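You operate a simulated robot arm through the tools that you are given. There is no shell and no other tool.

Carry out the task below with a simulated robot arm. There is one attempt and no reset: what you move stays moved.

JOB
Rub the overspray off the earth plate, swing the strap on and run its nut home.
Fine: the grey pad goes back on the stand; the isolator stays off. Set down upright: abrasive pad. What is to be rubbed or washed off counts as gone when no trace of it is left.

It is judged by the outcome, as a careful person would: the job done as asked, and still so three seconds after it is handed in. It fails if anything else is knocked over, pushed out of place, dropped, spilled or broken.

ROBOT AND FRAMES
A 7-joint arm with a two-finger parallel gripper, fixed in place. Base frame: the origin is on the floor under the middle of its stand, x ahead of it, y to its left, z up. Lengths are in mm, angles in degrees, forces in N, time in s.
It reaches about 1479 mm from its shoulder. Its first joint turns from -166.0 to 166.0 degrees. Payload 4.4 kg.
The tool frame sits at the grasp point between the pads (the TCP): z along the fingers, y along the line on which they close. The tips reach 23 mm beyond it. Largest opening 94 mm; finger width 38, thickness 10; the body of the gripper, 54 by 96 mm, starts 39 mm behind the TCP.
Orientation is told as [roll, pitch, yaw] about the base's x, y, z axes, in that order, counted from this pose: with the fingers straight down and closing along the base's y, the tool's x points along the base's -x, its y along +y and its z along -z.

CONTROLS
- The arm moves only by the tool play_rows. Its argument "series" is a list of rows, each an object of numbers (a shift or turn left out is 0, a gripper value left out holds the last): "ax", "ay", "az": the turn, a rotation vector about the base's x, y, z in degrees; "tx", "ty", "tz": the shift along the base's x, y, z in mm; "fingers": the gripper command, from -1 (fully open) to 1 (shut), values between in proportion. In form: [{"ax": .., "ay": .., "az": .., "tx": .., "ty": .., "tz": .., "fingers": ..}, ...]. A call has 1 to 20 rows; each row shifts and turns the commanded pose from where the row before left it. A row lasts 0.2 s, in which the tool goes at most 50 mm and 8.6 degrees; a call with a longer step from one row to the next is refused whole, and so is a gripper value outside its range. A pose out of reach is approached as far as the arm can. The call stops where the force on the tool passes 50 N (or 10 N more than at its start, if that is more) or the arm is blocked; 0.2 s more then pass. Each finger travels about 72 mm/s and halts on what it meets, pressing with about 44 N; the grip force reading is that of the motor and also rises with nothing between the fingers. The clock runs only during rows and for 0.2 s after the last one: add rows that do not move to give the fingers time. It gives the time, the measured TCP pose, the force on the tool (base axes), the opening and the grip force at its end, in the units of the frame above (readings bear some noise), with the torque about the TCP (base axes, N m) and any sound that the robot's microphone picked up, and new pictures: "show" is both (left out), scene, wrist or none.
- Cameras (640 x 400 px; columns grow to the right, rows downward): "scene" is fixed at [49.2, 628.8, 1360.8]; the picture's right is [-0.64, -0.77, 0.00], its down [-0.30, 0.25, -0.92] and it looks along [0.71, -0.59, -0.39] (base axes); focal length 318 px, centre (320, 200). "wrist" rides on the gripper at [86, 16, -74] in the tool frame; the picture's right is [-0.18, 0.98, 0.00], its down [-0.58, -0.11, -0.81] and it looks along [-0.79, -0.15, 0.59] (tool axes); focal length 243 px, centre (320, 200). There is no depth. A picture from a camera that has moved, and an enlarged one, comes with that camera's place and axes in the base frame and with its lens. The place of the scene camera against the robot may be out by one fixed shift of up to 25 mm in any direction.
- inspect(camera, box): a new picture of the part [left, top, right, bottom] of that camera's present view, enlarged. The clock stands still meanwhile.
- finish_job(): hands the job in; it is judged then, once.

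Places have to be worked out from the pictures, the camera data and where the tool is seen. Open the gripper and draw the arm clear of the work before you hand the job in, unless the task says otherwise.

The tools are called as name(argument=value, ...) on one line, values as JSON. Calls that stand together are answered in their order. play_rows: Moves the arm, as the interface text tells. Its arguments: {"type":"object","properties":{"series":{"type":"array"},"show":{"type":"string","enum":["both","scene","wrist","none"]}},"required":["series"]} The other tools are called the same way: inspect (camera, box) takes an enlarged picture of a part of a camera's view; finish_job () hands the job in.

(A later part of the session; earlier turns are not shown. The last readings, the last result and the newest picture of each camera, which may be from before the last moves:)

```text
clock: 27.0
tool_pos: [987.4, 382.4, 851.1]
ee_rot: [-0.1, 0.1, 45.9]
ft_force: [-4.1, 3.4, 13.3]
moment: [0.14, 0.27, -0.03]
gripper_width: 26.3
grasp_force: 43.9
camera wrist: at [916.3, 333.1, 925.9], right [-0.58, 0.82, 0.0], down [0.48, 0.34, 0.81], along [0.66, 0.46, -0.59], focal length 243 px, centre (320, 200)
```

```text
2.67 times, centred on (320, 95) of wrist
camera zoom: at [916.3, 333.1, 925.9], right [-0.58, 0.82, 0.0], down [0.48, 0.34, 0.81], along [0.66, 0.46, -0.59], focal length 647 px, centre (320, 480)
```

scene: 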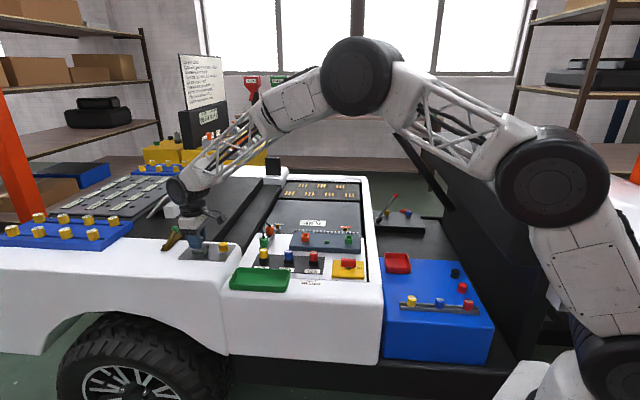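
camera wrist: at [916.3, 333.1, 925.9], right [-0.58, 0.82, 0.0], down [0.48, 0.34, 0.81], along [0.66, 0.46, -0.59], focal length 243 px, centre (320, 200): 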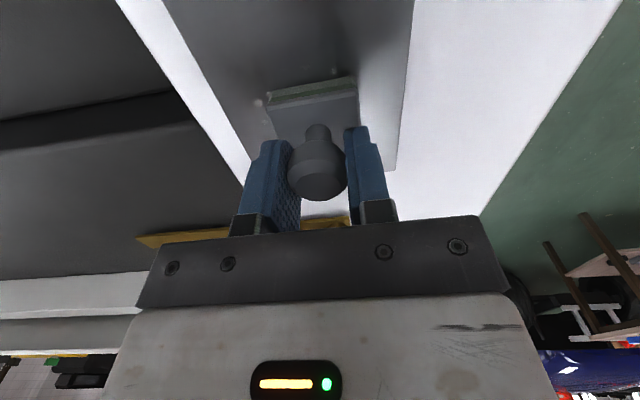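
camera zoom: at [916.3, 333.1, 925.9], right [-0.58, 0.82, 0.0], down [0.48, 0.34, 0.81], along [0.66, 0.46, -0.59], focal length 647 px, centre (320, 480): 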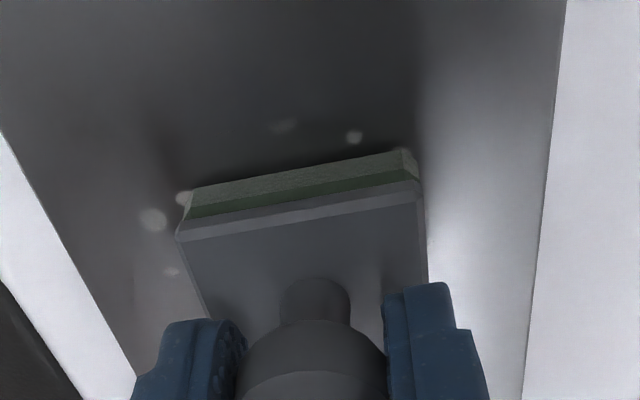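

Rubbing is clearing the specks at about 13 N. A few faded ones remain on the nut side and the q-side, so I'll continue the raster there.

play_rows(series=[{"tx": -8.36, "ty": -8.6, "fingers": 1}, {"tx": 7.17, "ty": -6.97}, {"tx": 7.17, "ty": -6.97}, {"tx": -7.17, "ty": 6.97}, {"tx": -7.17, "ty": 6.97}, {"tx": -7.17, "ty": 6.97}, {"tx": -7.17, "ty": 6.97}, {"tx": 7.17, "ty": -6.97}, {"tx": 7.17, "ty": -6.97}, {"tx": 7.17, "ty": -6.97}, {"tx": 7.17, "ty": -6.97}, {"tx": -7.17, "ty": 6.97}, {"tx": -7.17, "ty": 6.97}], show="none")

play_rows(series=[{"tx": -3.5, "ty": -3.6, "fingers": 1}, {"tx": 7.17, "ty": -6.97}, {"tx": 7.17, "ty": -6.97}, {"tx": -7.17, "ty": 6.97}, {"tx": -7.17, "ty": 6.97}, {"tx": -7.17, "ty": 6.97}, {"tx": -7.17, "ty": 6.97}, {"tx": 7.17, "ty": -6.97}, {"tx": 7.17, "ty": -6.97}])

inspect(camera="wrist", box=[200, 20, 440, 170])

inspect(camera="scene", box=[150, 190, 250, 270])

```text
clock: 29.8
tool_pos: [977.6, 372.8, 850.4]
ee_rot: [-0.1, 0.0, 45.8]
ft_force: [-0.5, 0.1, -0.4]
moment: [0.02, 0.01, -0.03]
gripper_width: 26.6
grasp_force: 44.0
```

```text
clock: 31.8
tool_pos: [975.8, 370.5, 850.5]
ee_rot: [0.0, 0.0, 45.8]
ft_force: [0.4, 0.5, -1.1]
moment: [-0.05, 0.02, 0.0]
gripper_width: 26.5
grasp_force: 43.8
camera wrist: at [904.5, 319.7, 926.3], right [-0.58, 0.82, 0.0], down [0.48, 0.34, 0.81], along [0.66, 0.46, -0.59], focal length 243 px, centre (320, 200)
```

scene: 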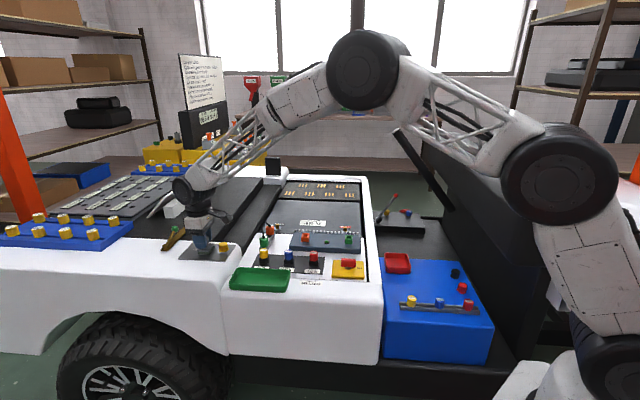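
wrist: 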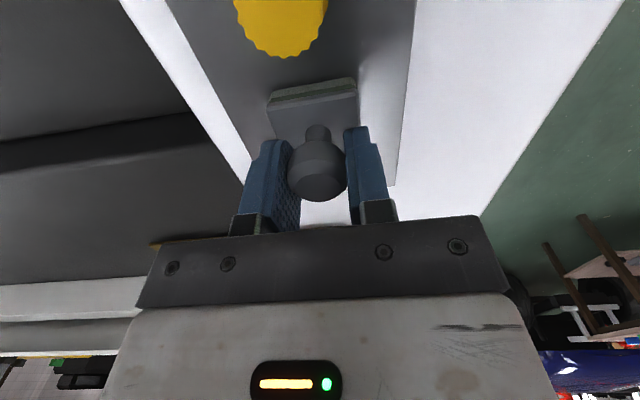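

```text
2.67 times, centred on (320, 95) of wrist
camera zoom: at [904.5, 319.7, 926.3], right [-0.58, 0.82, 0.0], down [0.48, 0.34, 0.81], along [0.66, 0.46, -0.59], focal length 647 px, centre (320, 480)
```

zoom: 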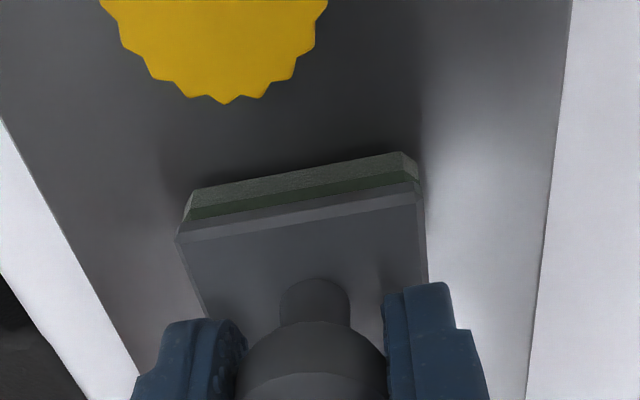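

```text
5.00 times, centred on (200, 230) of scene
camera zoom: at [49.2, 628.8, 1360.8], right [-0.64, -0.77, 0.0], down [-0.3, 0.25, -0.92], along [0.71, -0.59, -0.39], focal length 1592 px, centre (920, 50)
```

zoom: 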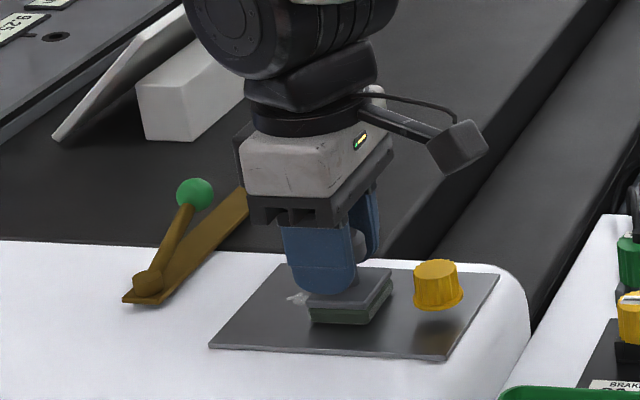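

No contact load remains at this spot. Only a smear on the strap side shows, left of the pad in the scene view. I'll re-establish light contact here first.

play_rows(series=[{"tz": -0.6, "fingers": 1}, {}], show="none")

play_rows(series=[{"tz": -0.5, "fingers": 1}, {}], show="none")

```text
clock: 32.4
tool_pos: [974.4, 370.3, 850.9]
ee_rot: [0.0, -0.1, 45.8]
ft_force: [-0.4, -0.3, -0.3]
moment: [0.02, -0.02, -0.03]
gripper_width: 26.5
grasp_force: 44.4
```

```text
clock: 33.0
tool_pos: [974.8, 369.7, 850.3]
ee_rot: [0.0, 0.0, 45.9]
ft_force: [2.1, -1.6, 5.0]
moment: [-0.09, -0.03, 0.01]
gripper_width: 26.7
grasp_force: 43.9
```

Contact is back at 5 N. I'll press a touch more, stroke this strip, then step toward the strap side with a slight rise to match the plate's slope.

play_rows(series=[{"tz": -0.4, "fingers": 1}, {"tx": 7.17, "ty": -6.97}, {"tx": 7.17, "ty": -6.97}, {"tx": -7.17, "ty": 6.97}, {"tx": -7.17, "ty": 6.97}, {"tx": -7.17, "ty": 6.97}, {"tx": -7.17, "ty": 6.97}, {"tx": 7.17, "ty": -6.97}, {"tx": 7.17, "ty": -6.97}, {"tx": 7.17, "ty": -6.97}, {"tx": 7.17, "ty": -6.97}, {"tx": -7.17, "ty": 6.97}, {"tx": -7.17, "ty": 6.97}], show="none")

play_rows(series=[{"tx": 5.6, "ty": 5.7, "tz": 0.2, "fingers": 1}, {"tx": 5.6, "ty": 5.7, "tz": 0.2}, {}], show="none")

```text
clock: 35.8
tool_pos: [976.0, 368.5, 850.1]
ee_rot: [0.0, 0.0, 45.8]
ft_force: [0.9, -0.5, 1.3]
moment: [-0.01, 0.03, 0.05]
gripper_width: 26.6
grasp_force: 43.6
```

```text
clock: 36.6
tool_pos: [986.1, 382.0, 850.1]
ee_rot: [0.0, 0.0, 45.8]
ft_force: [0.7, -0.7, 0.1]
moment: [-0.03, 0.0, -0.01]
gripper_width: 26.5
grasp_force: 43.7
```

The contact force faded again, so the knob is probably creeping slightly in the grip. I'll press down again at this position.

play_rows(series=[{"tz": -0.6, "fingers": 1}, {}], show="none")

play_rows(series=[{"tz": -0.5, "fingers": 1}, {}], show="none")

```text
clock: 37.2
tool_pos: [986.4, 382.6, 849.1]
ee_rot: [0.1, 0.0, 45.8]
ft_force: [-0.5, -0.5, -0.4]
moment: [-0.02, -0.02, 0.02]
gripper_width: 26.5
grasp_force: 44.0
```

```text
clock: 37.8
tool_pos: [986.0, 382.4, 850.1]
ee_rot: [0.0, 0.0, 45.8]
ft_force: [-1.0, 0.2, 7.1]
moment: [0.03, 0.18, -0.02]
gripper_width: 26.2
grasp_force: 43.9
```

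Contact is back at 7 N. I'll press a bit more and stroke along p toward the strap side and across.

play_rows(series=[{"tz": -0.6, "fingers": 1}, {"tx": 5.6, "ty": 5.7}, {"tx": 5.6, "ty": 5.7, "tz": -0.1}, {"tx": 7.17, "ty": -6.97}, {"tx": 7.17, "ty": -6.97}, {"tx": -7.17, "ty": 6.97}, {"tx": -7.17, "ty": 6.97, "tz": -0.2}, {"tx": -7.17, "ty": 6.97}, {"tx": -7.17, "ty": 6.97}, {"tx": 7.17, "ty": -6.97}, {"tx": 7.17, "ty": -6.97, "tz": -0.2}, {"tx": 7.17, "ty": -6.97}, {"tx": 7.17, "ty": -6.97}, {"tx": -7.17, "ty": 6.97}, {"tx": -7.17, "ty": 6.97}], show="scene")

inspect(camera="scene", box=[160, 200, 240, 270])

```text
clock: 41.0
tool_pos: [997.4, 392.7, 846.8]
ee_rot: [0.0, 0.1, 45.7]
ft_force: [-0.2, 0.1, -0.7]
moment: [-0.01, -0.02, 0.0]
gripper_width: 26.4
grasp_force: 44.2
```

scene: 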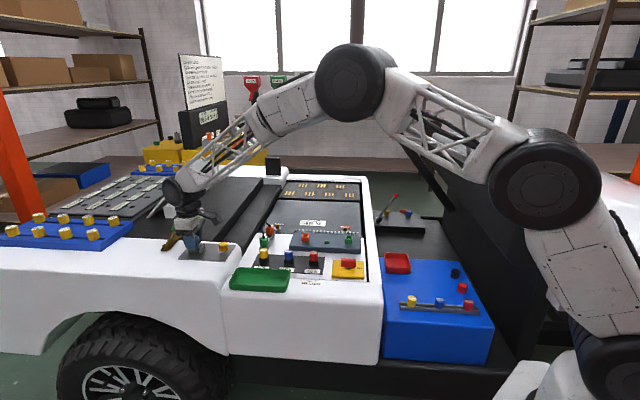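

```text
5.71 times, centred on (200, 235) of scene
camera zoom: at [49.2, 628.8, 1360.8], right [-0.64, -0.77, 0.0], down [-0.3, 0.25, -0.92], along [0.71, -0.59, -0.39], focal length 1819 px, centre (1006, 0)
```

zoom: 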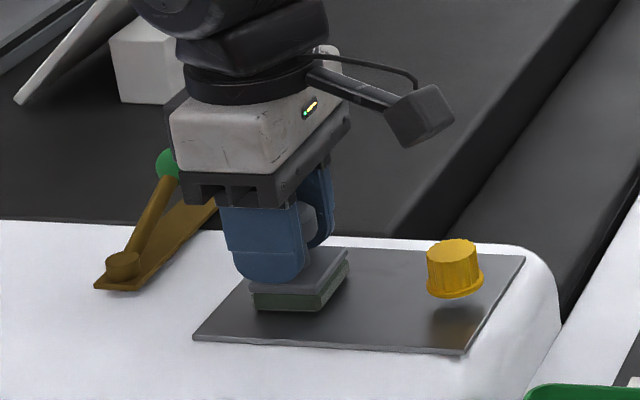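

The pad has crept up the fingers to TCP z 846.8. I'll lift off and check the plate and how the pad sits in the grip.

play_rows(series=[{"tz": 15, "fingers": 1}, {"tz": 35}, {"tz": 45}, {"tz": 45}, {}])

inspect(camera="wrist", box=[200, 0, 440, 190])

inspect(camera="scene", box=[160, 170, 250, 270])

inspect(camera="scene", box=[180, 235, 235, 265])

```text
clock: 42.2
tool_pos: [997.7, 394.1, 984.5]
ee_rot: [0.0, 0.0, 45.8]
ft_force: [-0.6, 0.1, -1.2]
moment: [-0.02, 0.0, 0.0]
gripper_width: 26.5
grasp_force: 43.9
camera wrist: at [927.0, 344.4, 1060.4], right [-0.58, 0.82, 0.0], down [0.48, 0.34, 0.81], along [0.66, 0.46, -0.59], focal length 243 px, centre (320, 200)
```

scene: 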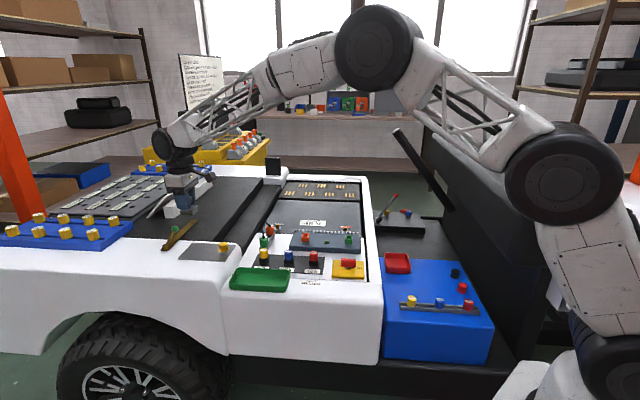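
wrist: 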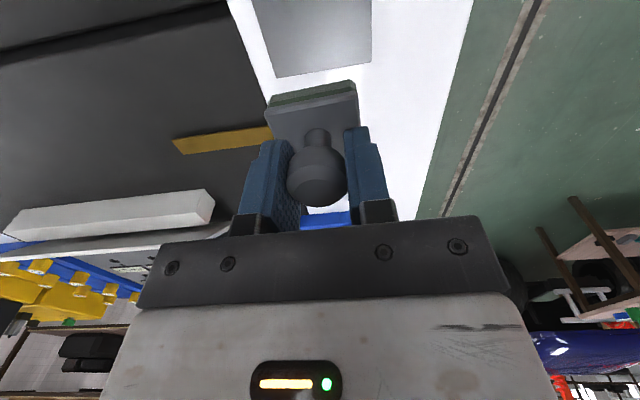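

```text
2.11 times, centred on (320, 95) of wrist
camera zoom: at [927.0, 344.4, 1060.4], right [-0.58, 0.82, 0.0], down [0.48, 0.34, 0.81], along [0.66, 0.46, -0.59], focal length 511 px, centre (320, 421)
```

zoom: 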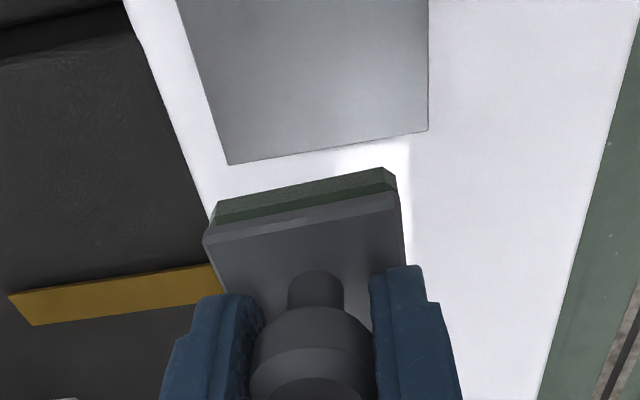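

```text
4.00 times, centred on (205, 220) of scene
camera zoom: at [49.2, 628.8, 1360.8], right [-0.64, -0.77, 0.0], down [-0.3, 0.25, -0.92], along [0.71, -0.59, -0.39], focal length 1274 px, centre (780, 120)
```

zoom: 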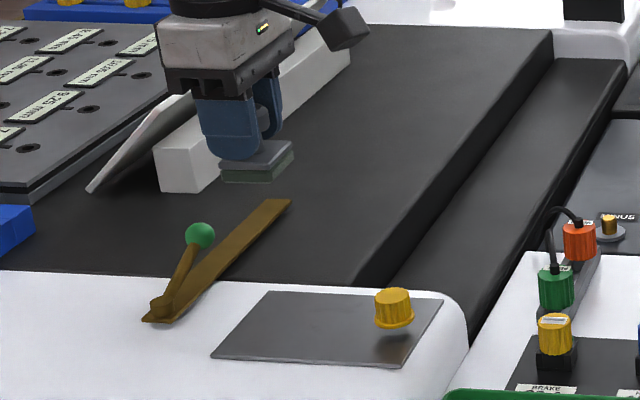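

```text
11.64 times, centred on (208, 250) of scene
camera zoom: at [49.2, 628.8, 1360.8], right [-0.64, -0.77, 0.0], down [-0.3, 0.25, -0.92], along [0.71, -0.59, -0.39], focal length 3705 px, centre (1629, -382)
```

zoom: 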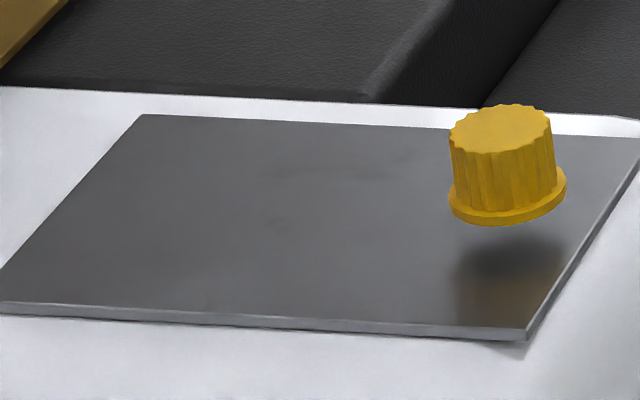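

The plate looks clean from here, but I want an unobstructed close view to be sure no trace is left. I'll shift sideways off the fender so the wrist camera can see the whole plate.

play_rows(series=[{"tx": -42, "ty": 8, "fingers": 1}, {"tx": -42, "ty": 8}, {"tx": -42, "ty": 8}, {"tx": -42, "ty": 8, "tz": -10}, {"tx": -40, "ty": 8, "tz": -15}, {}])

inspect(camera="wrist", box=[90, 90, 260, 200])

```text
clock: 43.6
tool_pos: [789.6, 429.8, 964.4]
ee_rot: [-0.1, 0.0, 45.8]
ft_force: [-0.4, -0.4, 0.1]
moment: [-0.03, 0.03, 0.0]
gripper_width: 26.5
grasp_force: 44.2
camera wrist: at [718.8, 380.3, 1039.4], right [-0.58, 0.82, 0.0], down [0.48, 0.34, 0.81], along [0.66, 0.46, -0.59], focal length 243 px, centre (320, 200)
```

scene: 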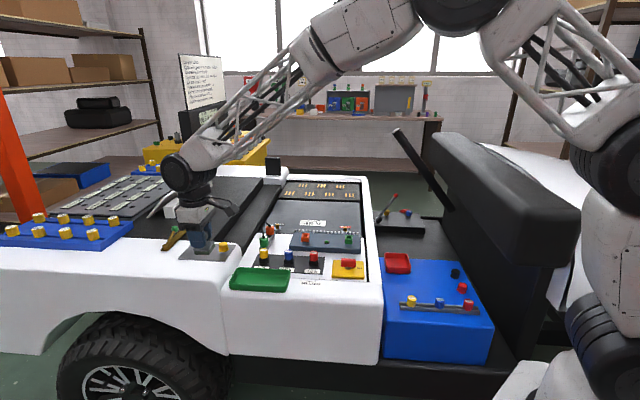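
wrist: 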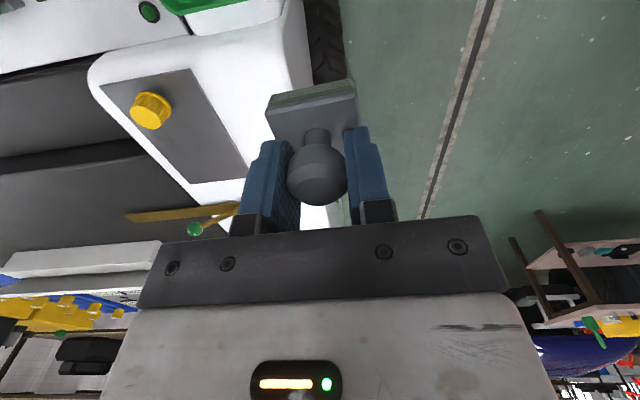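

```text
3.64 times, centred on (175, 145) of wrist
camera zoom: at [718.8, 380.3, 1039.4], right [-0.58, 0.82, 0.0], down [0.48, 0.34, 0.81], along [0.66, 0.46, -0.59], focal length 882 px, centre (847, 400)
```

zoom: 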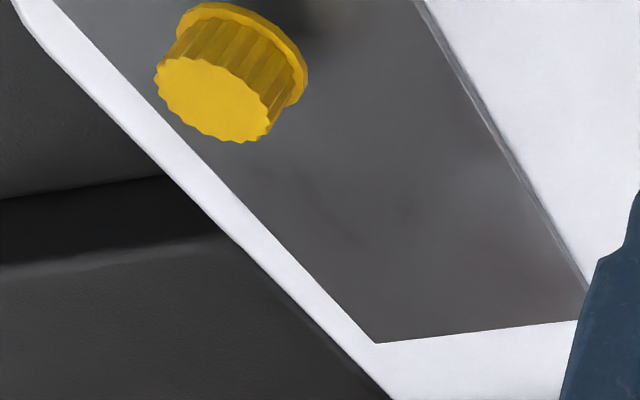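

inspect(camera="wrist", box=[160, 105, 250, 190])

inspect(camera="wrist", box=[170, 120, 220, 155])

inspect(camera="wrist", box=[250, 60, 390, 240])

```text
4.71 times, centred on (205, 148) of wrist
camera zoom: at [718.8, 380.3, 1039.4], right [-0.58, 0.82, 0.0], down [0.48, 0.34, 0.81], along [0.66, 0.46, -0.59], focal length 1142 px, centre (861, 447)
```

zoom: 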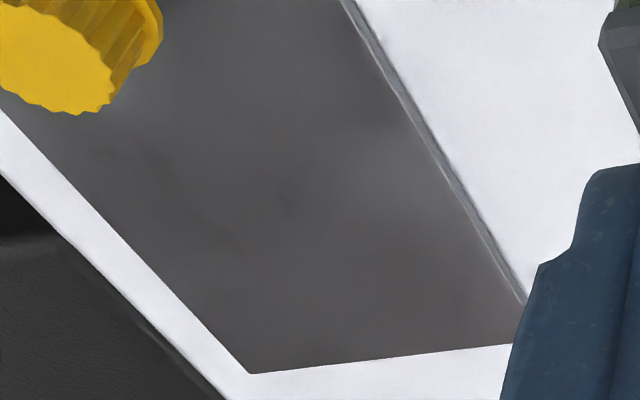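

```text
11.43 times, centred on (195, 138) of wrist
camera zoom: at [718.8, 380.3, 1039.4], right [-0.58, 0.82, 0.0], down [0.48, 0.34, 0.81], along [0.66, 0.46, -0.59], focal length 2773 px, centre (1749, 914)
```

zoom: 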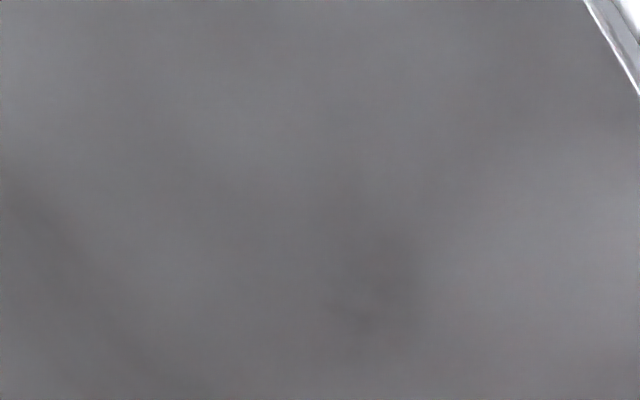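

```text
2.22 times, centred on (320, 150) of wrist
camera zoom: at [718.8, 380.3, 1039.4], right [-0.58, 0.82, 0.0], down [0.48, 0.34, 0.81], along [0.66, 0.46, -0.59], focal length 539 px, centre (320, 311)
```

zoom: 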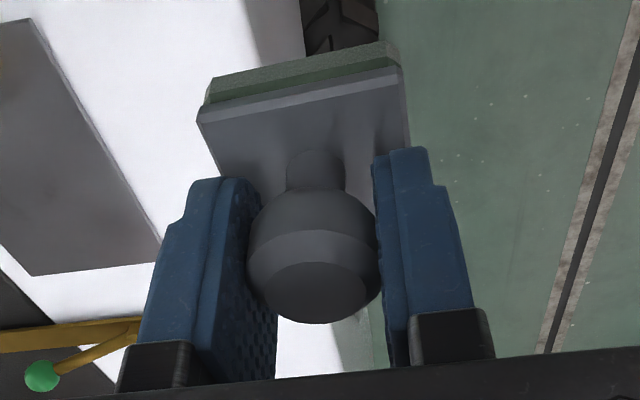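

I see no white left, only soft lighting variation. But some of my passes may have been lightly loaded, so I'll do one more full raster with confirmed contact to be certain.

play_rows(series=[{"tx": 40, "ty": -10, "fingers": 1}, {"tx": 40, "ty": -10}, {"tx": 40, "ty": -10}, {"tx": 40, "ty": -10}, {"tx": 27, "ty": -7}, {"tz": -40}, {"tz": -40}, {"tz": -24}, {"tz": -6}, {}], show="wrist")

```text
clock: 45.8
tool_pos: [975.2, 385.8, 853.1]
ee_rot: [0.0, -0.1, 45.9]
ft_force: [-0.1, -0.2, -0.6]
moment: [0.0, 0.0, 0.01]
gripper_width: 26.5
grasp_force: 44.5
camera wrist: at [905.4, 335.0, 927.7], right [-0.58, 0.82, 0.0], down [0.48, 0.34, 0.81], along [0.66, 0.46, -0.59], focal length 243 px, centre (320, 200)
```

wrist: 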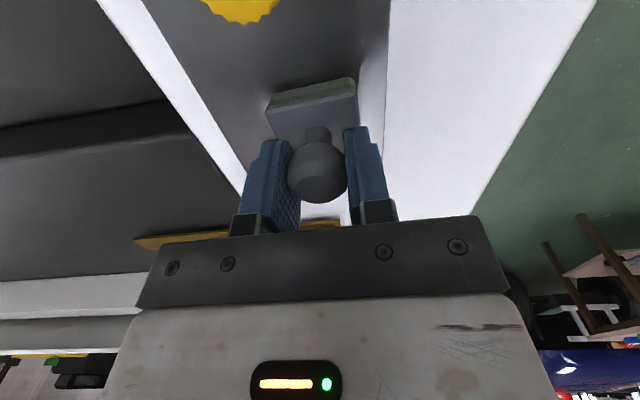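

play_rows(series=[{"tz": -3, "fingers": 1}, {"tz": -1.5}, {"tz": -1}, {}], show="none")

play_rows(series=[{"tz": -0.8, "fingers": 1}, {}], show="none")

```text
clock: 46.8
tool_pos: [977.3, 384.8, 848.0]
ee_rot: [-0.1, -0.1, 45.7]
ft_force: [0.5, 0.7, 22.5]
moment: [0.02, 0.29, -0.07]
gripper_width: 26.7
grasp_force: 43.7
```

```text
clock: 47.4
tool_pos: [976.5, 385.7, 846.6]
ee_rot: [-0.1, -0.1, 45.8]
ft_force: [9.4, -0.1, 26.5]
moment: [-0.27, -0.33, 0.07]
gripper_width: 26.6
grasp_force: 43.6
```

Solid contact at about 26 N. I'll stroke this strip, then move toward the nut-side strip.

play_rows(series=[{"tx": 7.17, "ty": -6.97, "fingers": 1}, {"tx": 7.17, "ty": -6.97}, {"tx": 7.17, "ty": -6.97}, {"tx": -7.17, "ty": 6.97}, {"tx": -7.17, "ty": 6.97}, {"tx": -7.17, "ty": 6.97}, {"tx": -7.17, "ty": 6.97}, {"tx": 7.17, "ty": -6.97}, {"tx": 7.17, "ty": -6.97}], show="none")

```text
clock: 49.4
tool_pos: [982.3, 377.6, 847.6]
ee_rot: [0.0, 0.1, 45.8]
ft_force: [-5.5, 3.1, 14.9]
moment: [0.14, 0.18, 0.04]
gripper_width: 26.4
grasp_force: 43.7
```

Still 15 N. Next is the nut-side strip.

play_rows(series=[{"tx": -4.2, "ty": -4.3, "tz": -0.2, "fingers": 1}, {"tx": -4.2, "ty": -4.3, "tz": -0.2}, {"tx": 7.17, "ty": -6.97}, {"tx": 7.17, "ty": -6.97}, {"tx": -7.17, "ty": 6.97}, {"tx": -7.17, "ty": 6.97}, {"tx": -7.17, "ty": 6.97}, {"tx": -7.17, "ty": 6.97}, {"tx": 7.17, "ty": -6.97}, {"tx": 7.17, "ty": -6.97}], show="none")

```text
clock: 51.6
tool_pos: [974.6, 370.9, 846.1]
ee_rot: [0.0, -0.1, 45.8]
ft_force: [-7.3, 7.4, 29.3]
moment: [0.25, 0.52, -0.02]
gripper_width: 26.4
grasp_force: 44.0
```

Firm contact at 29 N. Next I'll stroke along p and cover the strap-side strip.

play_rows(series=[{"tx": 7, "ty": 7.2, "tz": 0.2, "fingers": 1}, {"tx": 7, "ty": 7.2, "tz": 0.1}, {"tx": 4, "ty": 4.1}, {"tx": 7.17, "ty": -6.97}, {"tx": 7.17, "ty": -6.97}, {"tx": -7.17, "ty": 6.97}, {"tx": -7.17, "ty": 6.97}, {"tx": -7.17, "ty": 6.97}, {"tx": -7.17, "ty": 6.97}, {"tx": 7.17, "ty": -6.97}, {"tx": 7.17, "ty": -6.97}], show="none")

play_rows(series=[{"tx": 5.6, "ty": 5.7, "fingers": 1}, {"tx": 7.17, "ty": -6.97}, {"tx": 7.17, "ty": -6.97}, {"tx": -7.17, "ty": 6.97}, {"tx": -7.17, "ty": 6.97}, {"tx": -7.17, "ty": 6.97}, {"tx": -7.17, "ty": 6.97}, {"tx": 7.17, "ty": -6.97}, {"tx": 7.17, "ty": -6.97}], show="none")

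```text
clock: 54.0
tool_pos: [993.2, 389.2, 846.7]
ee_rot: [-0.1, 0.1, 45.8]
ft_force: [-4.8, 4.4, 16.9]
moment: [0.22, 0.24, -0.04]
gripper_width: 26.2
grasp_force: 44.3
```

```text
clock: 56.0
tool_pos: [999.0, 394.5, 846.5]
ee_rot: [0.0, 0.0, 45.8]
ft_force: [-3.1, 3.4, 13.3]
moment: [0.07, 0.03, -0.05]
gripper_width: 26.3
grasp_force: 44.0
```

Contact held at 13–29 N over the whole area. Now I'll lift the pad and carry it high back to its place on the blue stand.

play_rows(series=[{"tz": 20, "fingers": 1}, {"tz": 45}, {"tz": 45}, {"tz": 48}, {"tz": 48}, {"tz": 18}, {"tx": -20, "ty": -24}, {"tx": -29, "ty": -35.4}, {"tx": -29, "ty": -35.4}, {"tx": -29, "ty": -35.4}, {"tx": -29, "ty": -35.4}, {"tx": -29, "ty": -35.4}, {"tx": -29, "ty": -35.4}, {"tx": -29, "ty": -35.4}, {"tx": -29, "ty": -35.4}, {"tx": -29, "ty": -35.4}, {"tx": -29, "ty": -35.4}, {"tx": -29, "ty": -35.4}, {"tx": -29, "ty": -35.4}, {"tx": -29, "ty": -35.4}], show="none")

play_rows(series=[{"tx": -20, "ty": -24, "az": -5.6, "fingers": 1}, {"tx": -18, "ty": -25}, {}])

inspect(camera="scene", box=[180, 235, 235, 265])

```text
clock: 60.2
tool_pos: [601.0, -88.8, 1069.4]
ee_rot: [0.0, 0.0, 45.8]
ft_force: [-0.2, -1.4, -0.8]
moment: [0.02, -0.01, 0.0]
gripper_width: 26.2
grasp_force: 43.8
```

```text
clock: 61.0
tool_pos: [563.2, -138.0, 1071.0]
ee_rot: [0.0, 0.0, 40.3]
ft_force: [0.3, -0.5, -1.0]
moment: [0.03, 0.03, -0.01]
gripper_width: 25.9
grasp_force: 43.7
camera wrist: at [488.3, -181.5, 1145.5], right [-0.49, 0.87, 0.0], down [0.51, 0.29, 0.81], along [0.7, 0.4, -0.59], focal length 243 px, centre (320, 200)
```

scene: 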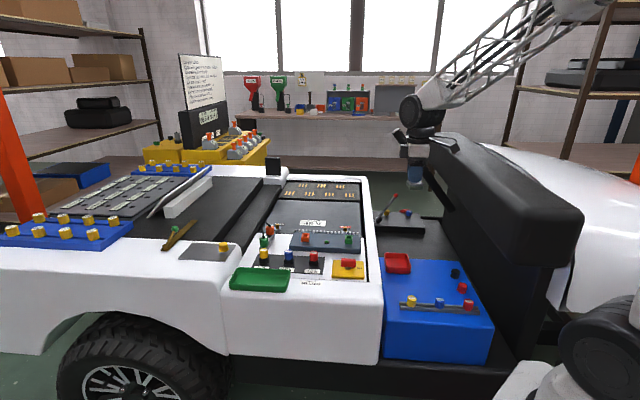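
wrist: 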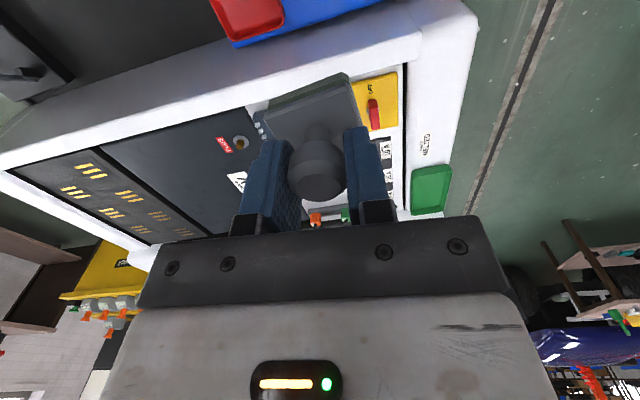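

```text
11.64 times, centred on (208, 250) of scene
camera zoom: at [49.2, 628.8, 1360.8], right [-0.64, -0.77, 0.0], down [-0.3, 0.25, -0.92], along [0.71, -0.59, -0.39], focal length 3705 px, centre (1629, -382)
```

zoom: 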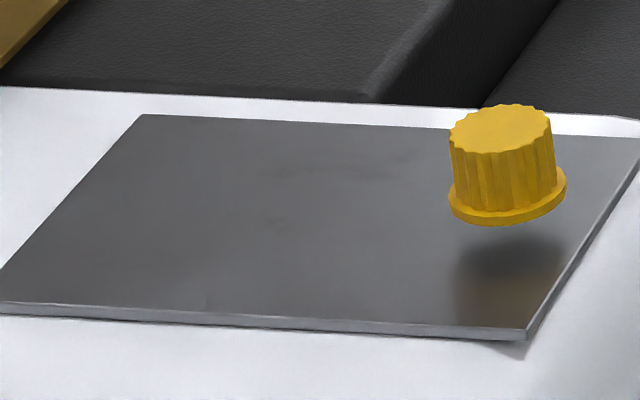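

The plate is clean. The pad is right above its original spot, so I'll descend to z ≈ 722 and then creep to contact.

play_rows(series=[{"tz": -46, "fingers": 1}, {"tz": -46}, {"tz": -46}, {"tz": -46}, {"tz": -46}, {"tz": -46}, {"tz": -40}, {"tz": -20}, {"tz": -10}, {}])

inspect(camera="wrist", box=[160, 0, 480, 200])

inspect(camera="scene", box=[370, 220, 440, 310])

```text
clock: 63.2
tool_pos: [565.8, -139.2, 723.9]
ee_rot: [0.0, 0.0, 40.2]
ft_force: [-0.4, 0.8, -0.9]
moment: [0.02, -0.02, 0.04]
gripper_width: 26.3
grasp_force: 44.0
camera wrist: at [489.9, -182.1, 798.8], right [-0.49, 0.87, 0.0], down [0.51, 0.29, 0.81], along [0.7, 0.4, -0.59], focal length 243 px, centre (320, 200)
```

scene: 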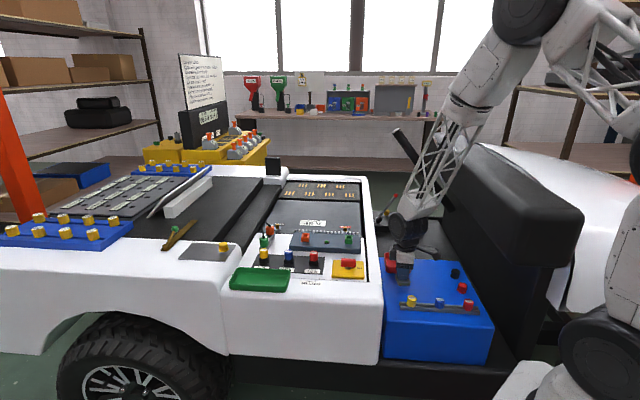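
wrist: 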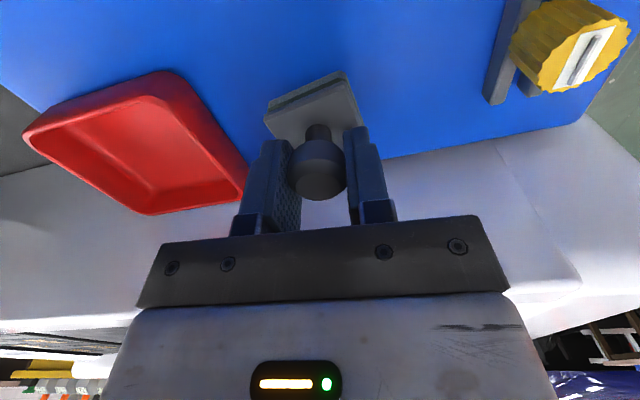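

```text
2.00 times, centred on (320, 100) of wrist
camera zoom: at [489.9, -182.1, 798.8], right [-0.49, 0.87, 0.0], down [0.51, 0.29, 0.81], along [0.7, 0.4, -0.59], focal length 485 px, centre (320, 400)
```

zoom: 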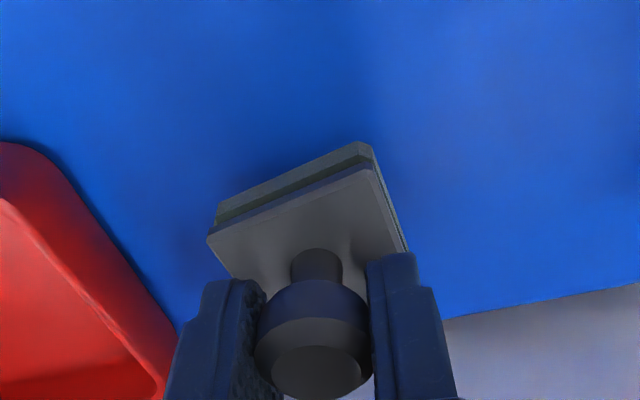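

```text
4.44 times, centred on (405, 265) of scene
camera zoom: at [49.2, 628.8, 1360.8], right [-0.64, -0.77, 0.0], down [-0.3, 0.25, -0.92], along [0.71, -0.59, -0.39], focal length 1415 px, centre (-58, -89)
```

zoom: 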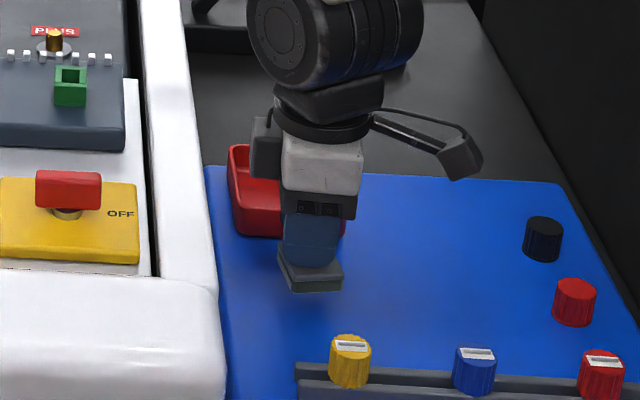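

The pad is flat but has turned about 13° in the grip. I'll turn the tool back by 13° so the pad sits as it did originally, then creep down.

play_rows(series=[{"az": -6.5, "fingers": 1, "tx": -0.7}, {"az": -6.5, "tx": -0.6}, {"tz": -5}, {"tz": -5}, {"tz": -3}, {}], show="wrist")

inspect(camera="wrist", box=[160, 0, 480, 200])

```text
clock: 64.6
tool_pos: [562.5, -138.8, 711.1]
ee_rot: [0.0, 0.0, 27.1]
ft_force: [0.4, 0.6, -0.2]
moment: [0.03, 0.0, -0.02]
gripper_width: 25.8
grasp_force: 44.2
camera wrist: at [479.9, -163.8, 785.7], right [-0.29, 0.96, 0.0], down [0.57, 0.17, 0.81], along [0.77, 0.23, -0.59], focal length 243 px, centre (320, 200)
```

wrist: 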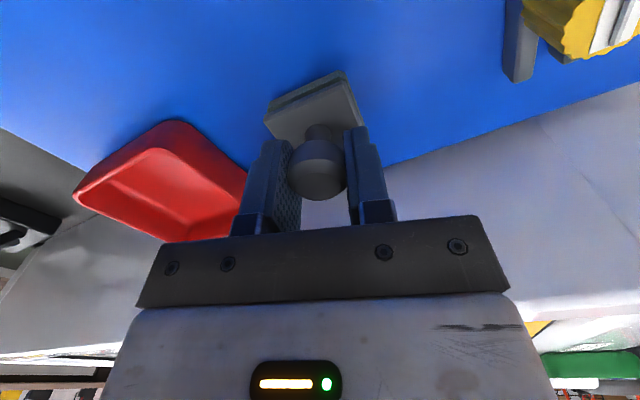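

```text
2.00 times, centred on (320, 100) of wrist
camera zoom: at [479.9, -163.8, 785.7], right [-0.29, 0.96, 0.0], down [0.57, 0.17, 0.81], along [0.77, 0.23, -0.59], focal length 485 px, centre (320, 400)
```

zoom: 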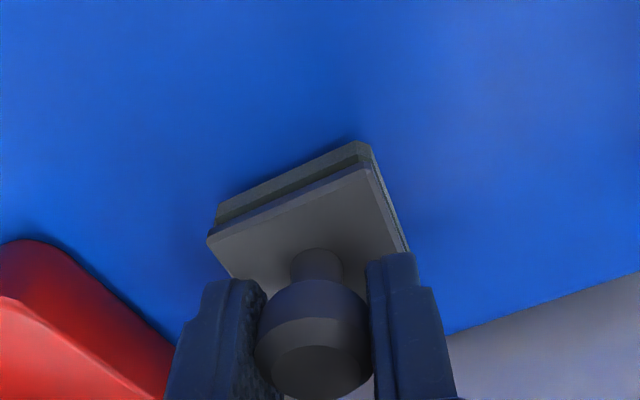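

play_rows(series=[{"tz": -2, "fingers": 1}, {"tz": -1.5}, {}], show="none")

play_rows(series=[{"tz": -1.5, "fingers": 1}, {}], show="none")

play_rows(series=[{"tz": -1, "fingers": 1}, {}], show="none")

```text
clock: 65.4
tool_pos: [563.4, -139.6, 707.0]
ee_rot: [0.0, 0.0, 27.1]
ft_force: [-0.4, 0.0, -0.6]
moment: [0.02, -0.02, -0.03]
gripper_width: 25.8
grasp_force: 43.9
```

```text
clock: 66.0
tool_pos: [563.0, -139.7, 706.9]
ee_rot: [-0.1, 0.0, 27.2]
ft_force: [-5.8, -3.5, 39.7]
moment: [-0.15, 0.4, -0.2]
gripper_width: 25.9
grasp_force: 44.0
```

```text
clock: 66.6
tool_pos: [563.6, -138.6, 706.4]
ee_rot: [-0.1, 0.0, 27.2]
ft_force: [8.3, 0.0, 36.9]
moment: [0.0, -0.13, -0.15]
gripper_width: 26.2
grasp_force: 43.8
```

The pad touched the stand at TCP z ≈ 706.8. I'll ease off the pressure a little, then open the fingers just enough to release.

play_rows(series=[{"tz": 0.8, "fingers": 1}, {}], show="none")

play_rows(series=[{"tz": 0.3, "fingers": 1}, {}], show="none")

```text
clock: 67.2
tool_pos: [562.8, -139.4, 705.7]
ee_rot: [0.0, 0.1, 27.2]
ft_force: [6.5, -0.5, 20.6]
moment: [-0.02, -0.28, -0.06]
gripper_width: 26.0
grasp_force: 43.9
```

```text
clock: 67.8
tool_pos: [562.0, -137.7, 705.7]
ee_rot: [0.1, 0.1, 27.2]
ft_force: [0.1, -0.9, 5.5]
moment: [0.01, -0.08, -0.06]
gripper_width: 25.6
grasp_force: 43.9
```

Only 5.5 N remains and the pad is seated. I'll open to about 60 mm, then rise straight up.

play_rows(series=[{"fingers": 0.3}, {"fingers": 0}, {"fingers": -0.28}, {"fingers": -0.28}], show="wrist")

play_rows(series=[{"tz": 10, "fingers": -0.28}, {"tz": 20}, {"tz": 40}, {"tz": 48}, {"tz": 48}, {}])

inspect(camera="scene", box=[370, 230, 440, 310])

inspect(camera="wrist", box=[220, 0, 420, 125])

```text
clock: 68.8
tool_pos: [563.8, -138.5, 706.7]
ee_rot: [0.0, 0.1, 27.2]
ft_force: [0.3, 0.1, -0.5]
moment: [0.0, 0.03, 0.0]
gripper_width: 60.2
grasp_force: 0.1
camera wrist: at [479.2, -163.5, 781.4], right [-0.29, 0.96, 0.0], down [0.57, 0.17, 0.81], along [0.77, 0.23, -0.59], focal length 243 px, centre (320, 200)
```

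wrist: 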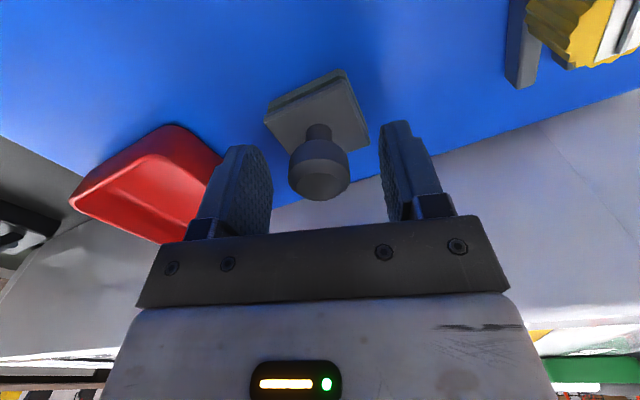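

```text
clock: 70.2
tool_pos: [563.5, -138.9, 873.5]
ee_rot: [0.0, 0.0, 27.2]
ft_force: [0.7, 0.5, -0.1]
moment: [0.04, 0.02, 0.03]
gripper_width: 60.4
grasp_force: 0.0
camera wrist: at [479.6, -162.9, 948.2], right [-0.29, 0.96, 0.0], down [0.57, 0.17, 0.81], along [0.77, 0.23, -0.59], focal length 243 px, centre (320, 200)
```

scene: 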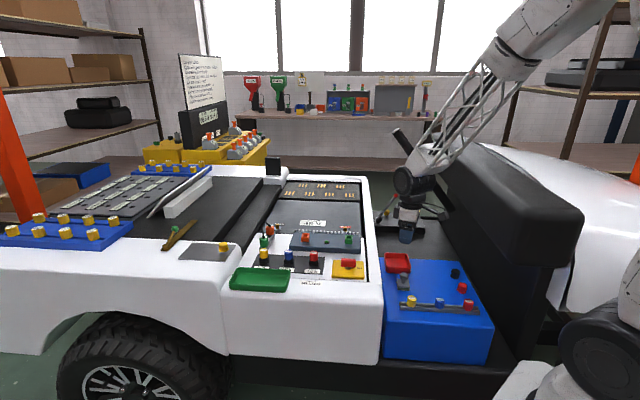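
wrist: 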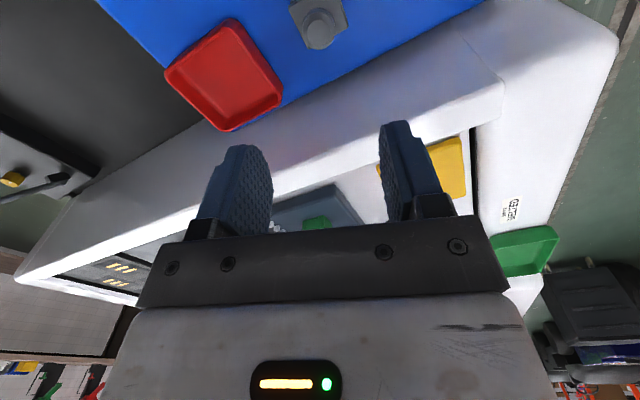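

```text
5.00 times, centred on (405, 270) of scene
camera zoom: at [49.2, 628.8, 1360.8], right [-0.64, -0.77, 0.0], down [-0.3, 0.25, -0.92], along [0.71, -0.59, -0.39], focal length 1592 px, centre (-105, -150)
```

zoom: 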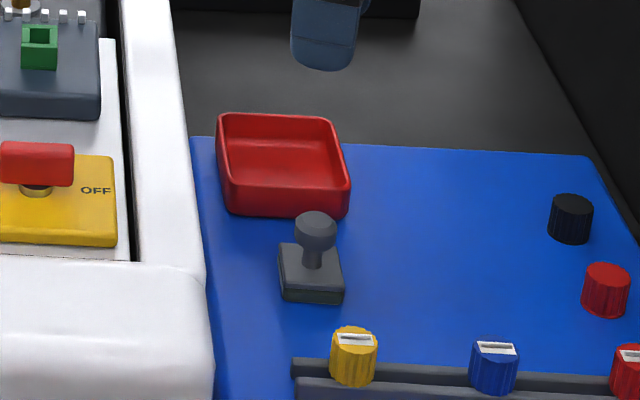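

```text
3.20 times, centred on (320, 62) of wrist
camera zoom: at [479.6, -162.9, 948.2], right [-0.29, 0.96, 0.0], down [0.57, 0.17, 0.81], along [0.77, 0.23, -0.59], focal length 776 px, centre (320, 640)
```

zoom: 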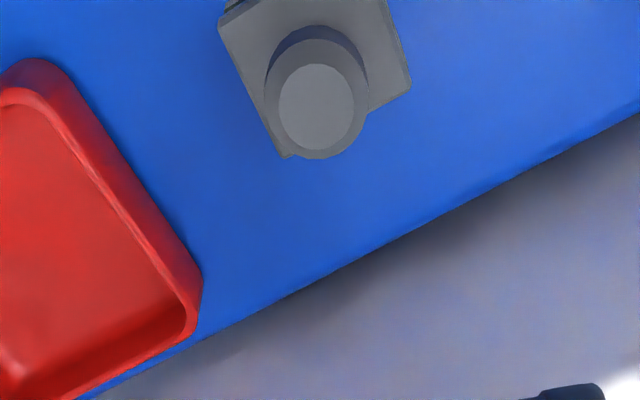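

The pad is standing upright on the stand. Now for the strap: from the scene and earlier wrist rays the hub is near (1070, 462, 810) and the ball near (1112, 412, 845). The free end is near (1220, 312), so it needs about a 90° swing toward the nut. I'll go over there for a closer look.

play_rows(series=[{"tz": 47, "fingers": -0.28}, {"tz": 47}, {"tz": 47}, {"tz": 47}, {"az": -6.8, "tx": 26, "ty": 39}, {"az": -6.8, "tx": 26, "ty": 39}, {"az": -6.8, "tx": 26, "ty": 39}, {"az": -6.8, "tx": 26, "ty": 39}, {"tx": 26, "ty": 39}, {"tx": 26, "ty": 39}, {"tx": 26, "ty": 39}, {"tx": 26, "ty": 39}, {"tx": 26, "ty": 39}, {"tx": 26, "ty": 39}, {"tx": 26, "ty": 39}, {"tx": 26, "ty": 39}, {"tx": 25, "ty": 41}, {"fingers": -1}, {}])

inspect(camera="wrist", box=[240, 20, 500, 180])

```text
clock: 74.2
tool_pos: [900.2, 370.0, 1058.6]
ee_rot: [0.0, 0.1, 0.0]
ft_force: [0.0, -0.1, -0.9]
moment: [-0.01, 0.0, 0.01]
gripper_width: 93.8
grasp_force: 0.2
camera wrist: at [815.0, 386.6, 1133.8], right [0.18, 0.98, 0.0], down [0.58, -0.11, 0.81], along [0.79, -0.15, -0.59], focal length 243 px, centre (320, 200)
```

scene: 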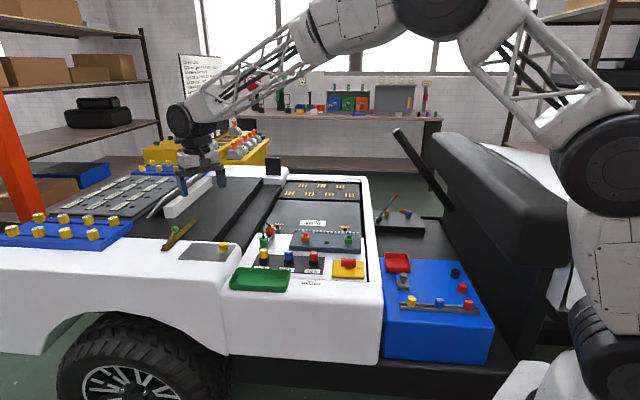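
wrist: 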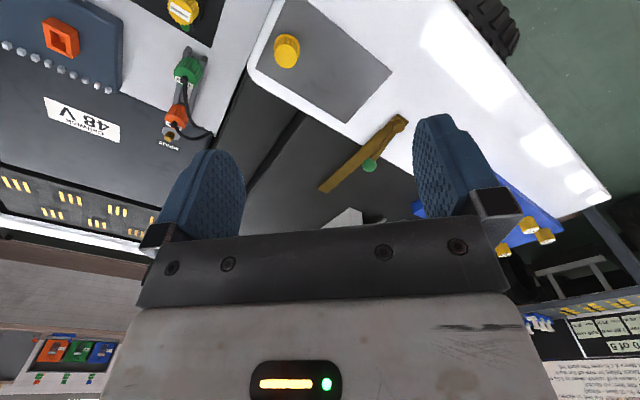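

```text
2.46 times, centred on (370, 100) of wrist
camera zoom: at [815.0, 386.6, 1133.8], right [0.18, 0.98, 0.0], down [0.58, -0.11, 0.81], along [0.79, -0.15, -0.59], focal length 597 px, centre (197, 446)
```

zoom: 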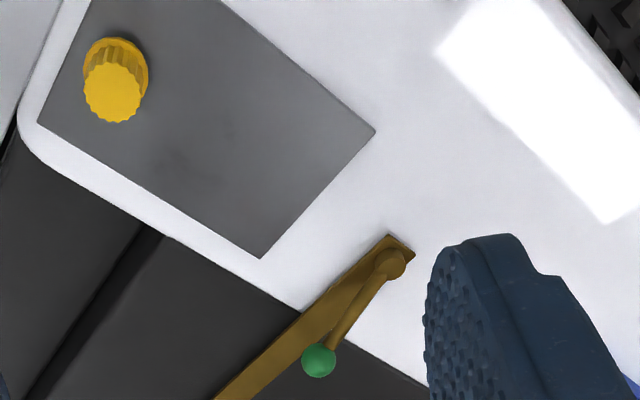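

inspect(camera="wrist", box=[310, 100, 420, 200])

inspect(camera="wrist", box=[260, 20, 320, 80])

inspect(camera="scene", box=[155, 210, 215, 260])

```text
4.00 times, centred on (365, 150) of wrist
camera zoom: at [815.0, 386.6, 1133.8], right [0.18, 0.98, 0.0], down [0.58, -0.11, 0.81], along [0.79, -0.15, -0.59], focal length 970 px, centre (140, 400)
```

zoom: 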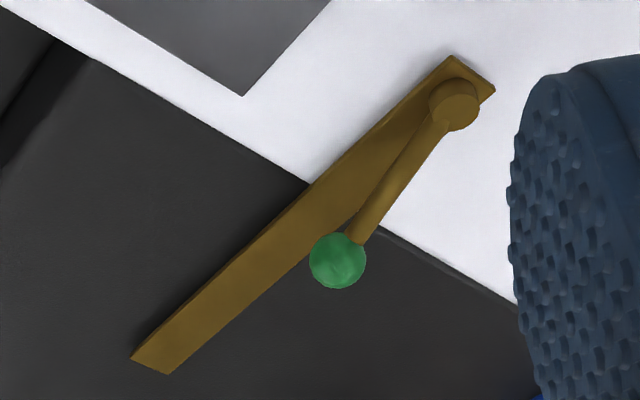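

```text
6.67 times, centred on (290, 50) of wrist
camera zoom: at [815.0, 386.6, 1133.8], right [0.18, 0.98, 0.0], down [0.58, -0.11, 0.81], along [0.79, -0.15, -0.59], focal length 1618 px, centre (520, 1200)
```

zoom: 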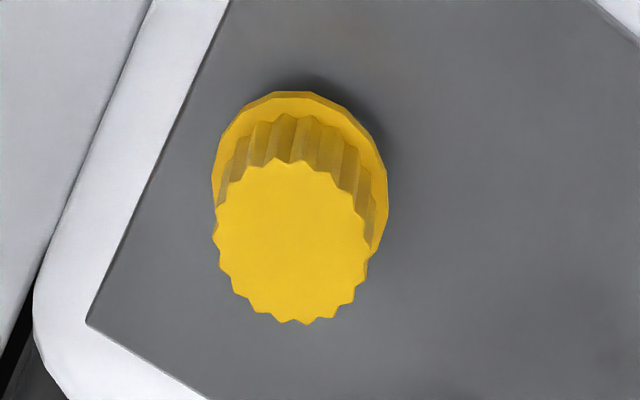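

```text
8.00 times, centred on (185, 235) of scene
camera zoom: at [49.2, 628.8, 1360.8], right [-0.64, -0.77, 0.0], down [-0.3, 0.25, -0.92], along [0.71, -0.59, -0.39], focal length 2547 px, centre (1400, -80)
```

zoom: 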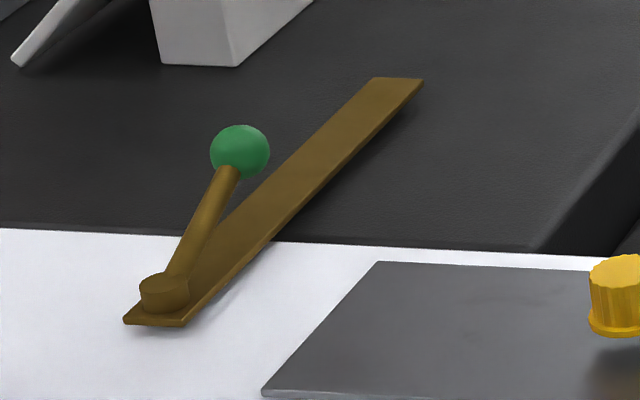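

The strap is a flat bar pivoting at its boss near (1067, 461), with the ball near (1111, 412, 850), about 23 mm across. The rod points at about -47° and the nut direction is about -135°. I'll position above the ball with the tool turned so the fingers straddle the rod (yaw ≈ 133).

play_rows(series=[{"az": 8.35, "tx": 13.2, "ty": 2.7, "fingers": -1}, {"az": 8.35, "tx": 13.2, "ty": 2.7}, {"az": 8.35, "tx": 13.2, "ty": 2.7}, {"az": 8.35, "tx": 13.2, "ty": 2.7}, {"az": 8.35, "tx": 13.2, "ty": 2.7}, {"az": 8.35, "tx": 13.2, "ty": 2.7}, {"az": 8.35, "tx": 13.2, "ty": 2.7}, {"az": 8.35, "tx": 13.2, "ty": 2.7}, {"az": 8.35, "tx": 13.2, "ty": 2.7}, {"az": 8.35, "tx": 13.2, "ty": 2.7}, {"az": 8.35, "tx": 13.2, "ty": 2.7}, {"az": 8.35, "tx": 13.2, "ty": 2.7}, {"az": 8.35, "tx": 13.2, "ty": 2.7}, {"az": 8.35, "tx": 13.2, "ty": 2.7}, {"az": 8.35, "tx": 13.2, "ty": 2.7}, {"az": 8.35, "tx": 13.2, "ty": 2.7}, {}])

```text
clock: 77.8
tool_pos: [1111.1, 413.7, 1061.1]
ee_rot: [0.0, 0.1, 133.8]
ft_force: [-0.4, -0.8, -0.2]
moment: [-0.01, 0.02, 0.04]
gripper_width: 93.9
grasp_force: 0.0
camera wrist: at [1160.4, 340.3, 1135.6], right [-0.84, -0.55, 0.0], down [-0.32, 0.5, 0.81], along [-0.44, 0.68, -0.59], focal length 243 px, centre (320, 200)
```

scene: 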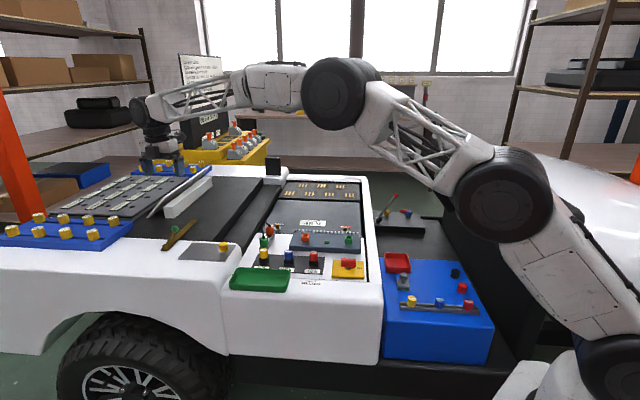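
wrist: 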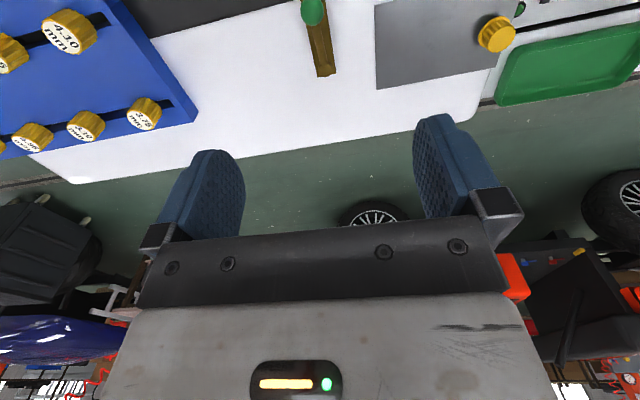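

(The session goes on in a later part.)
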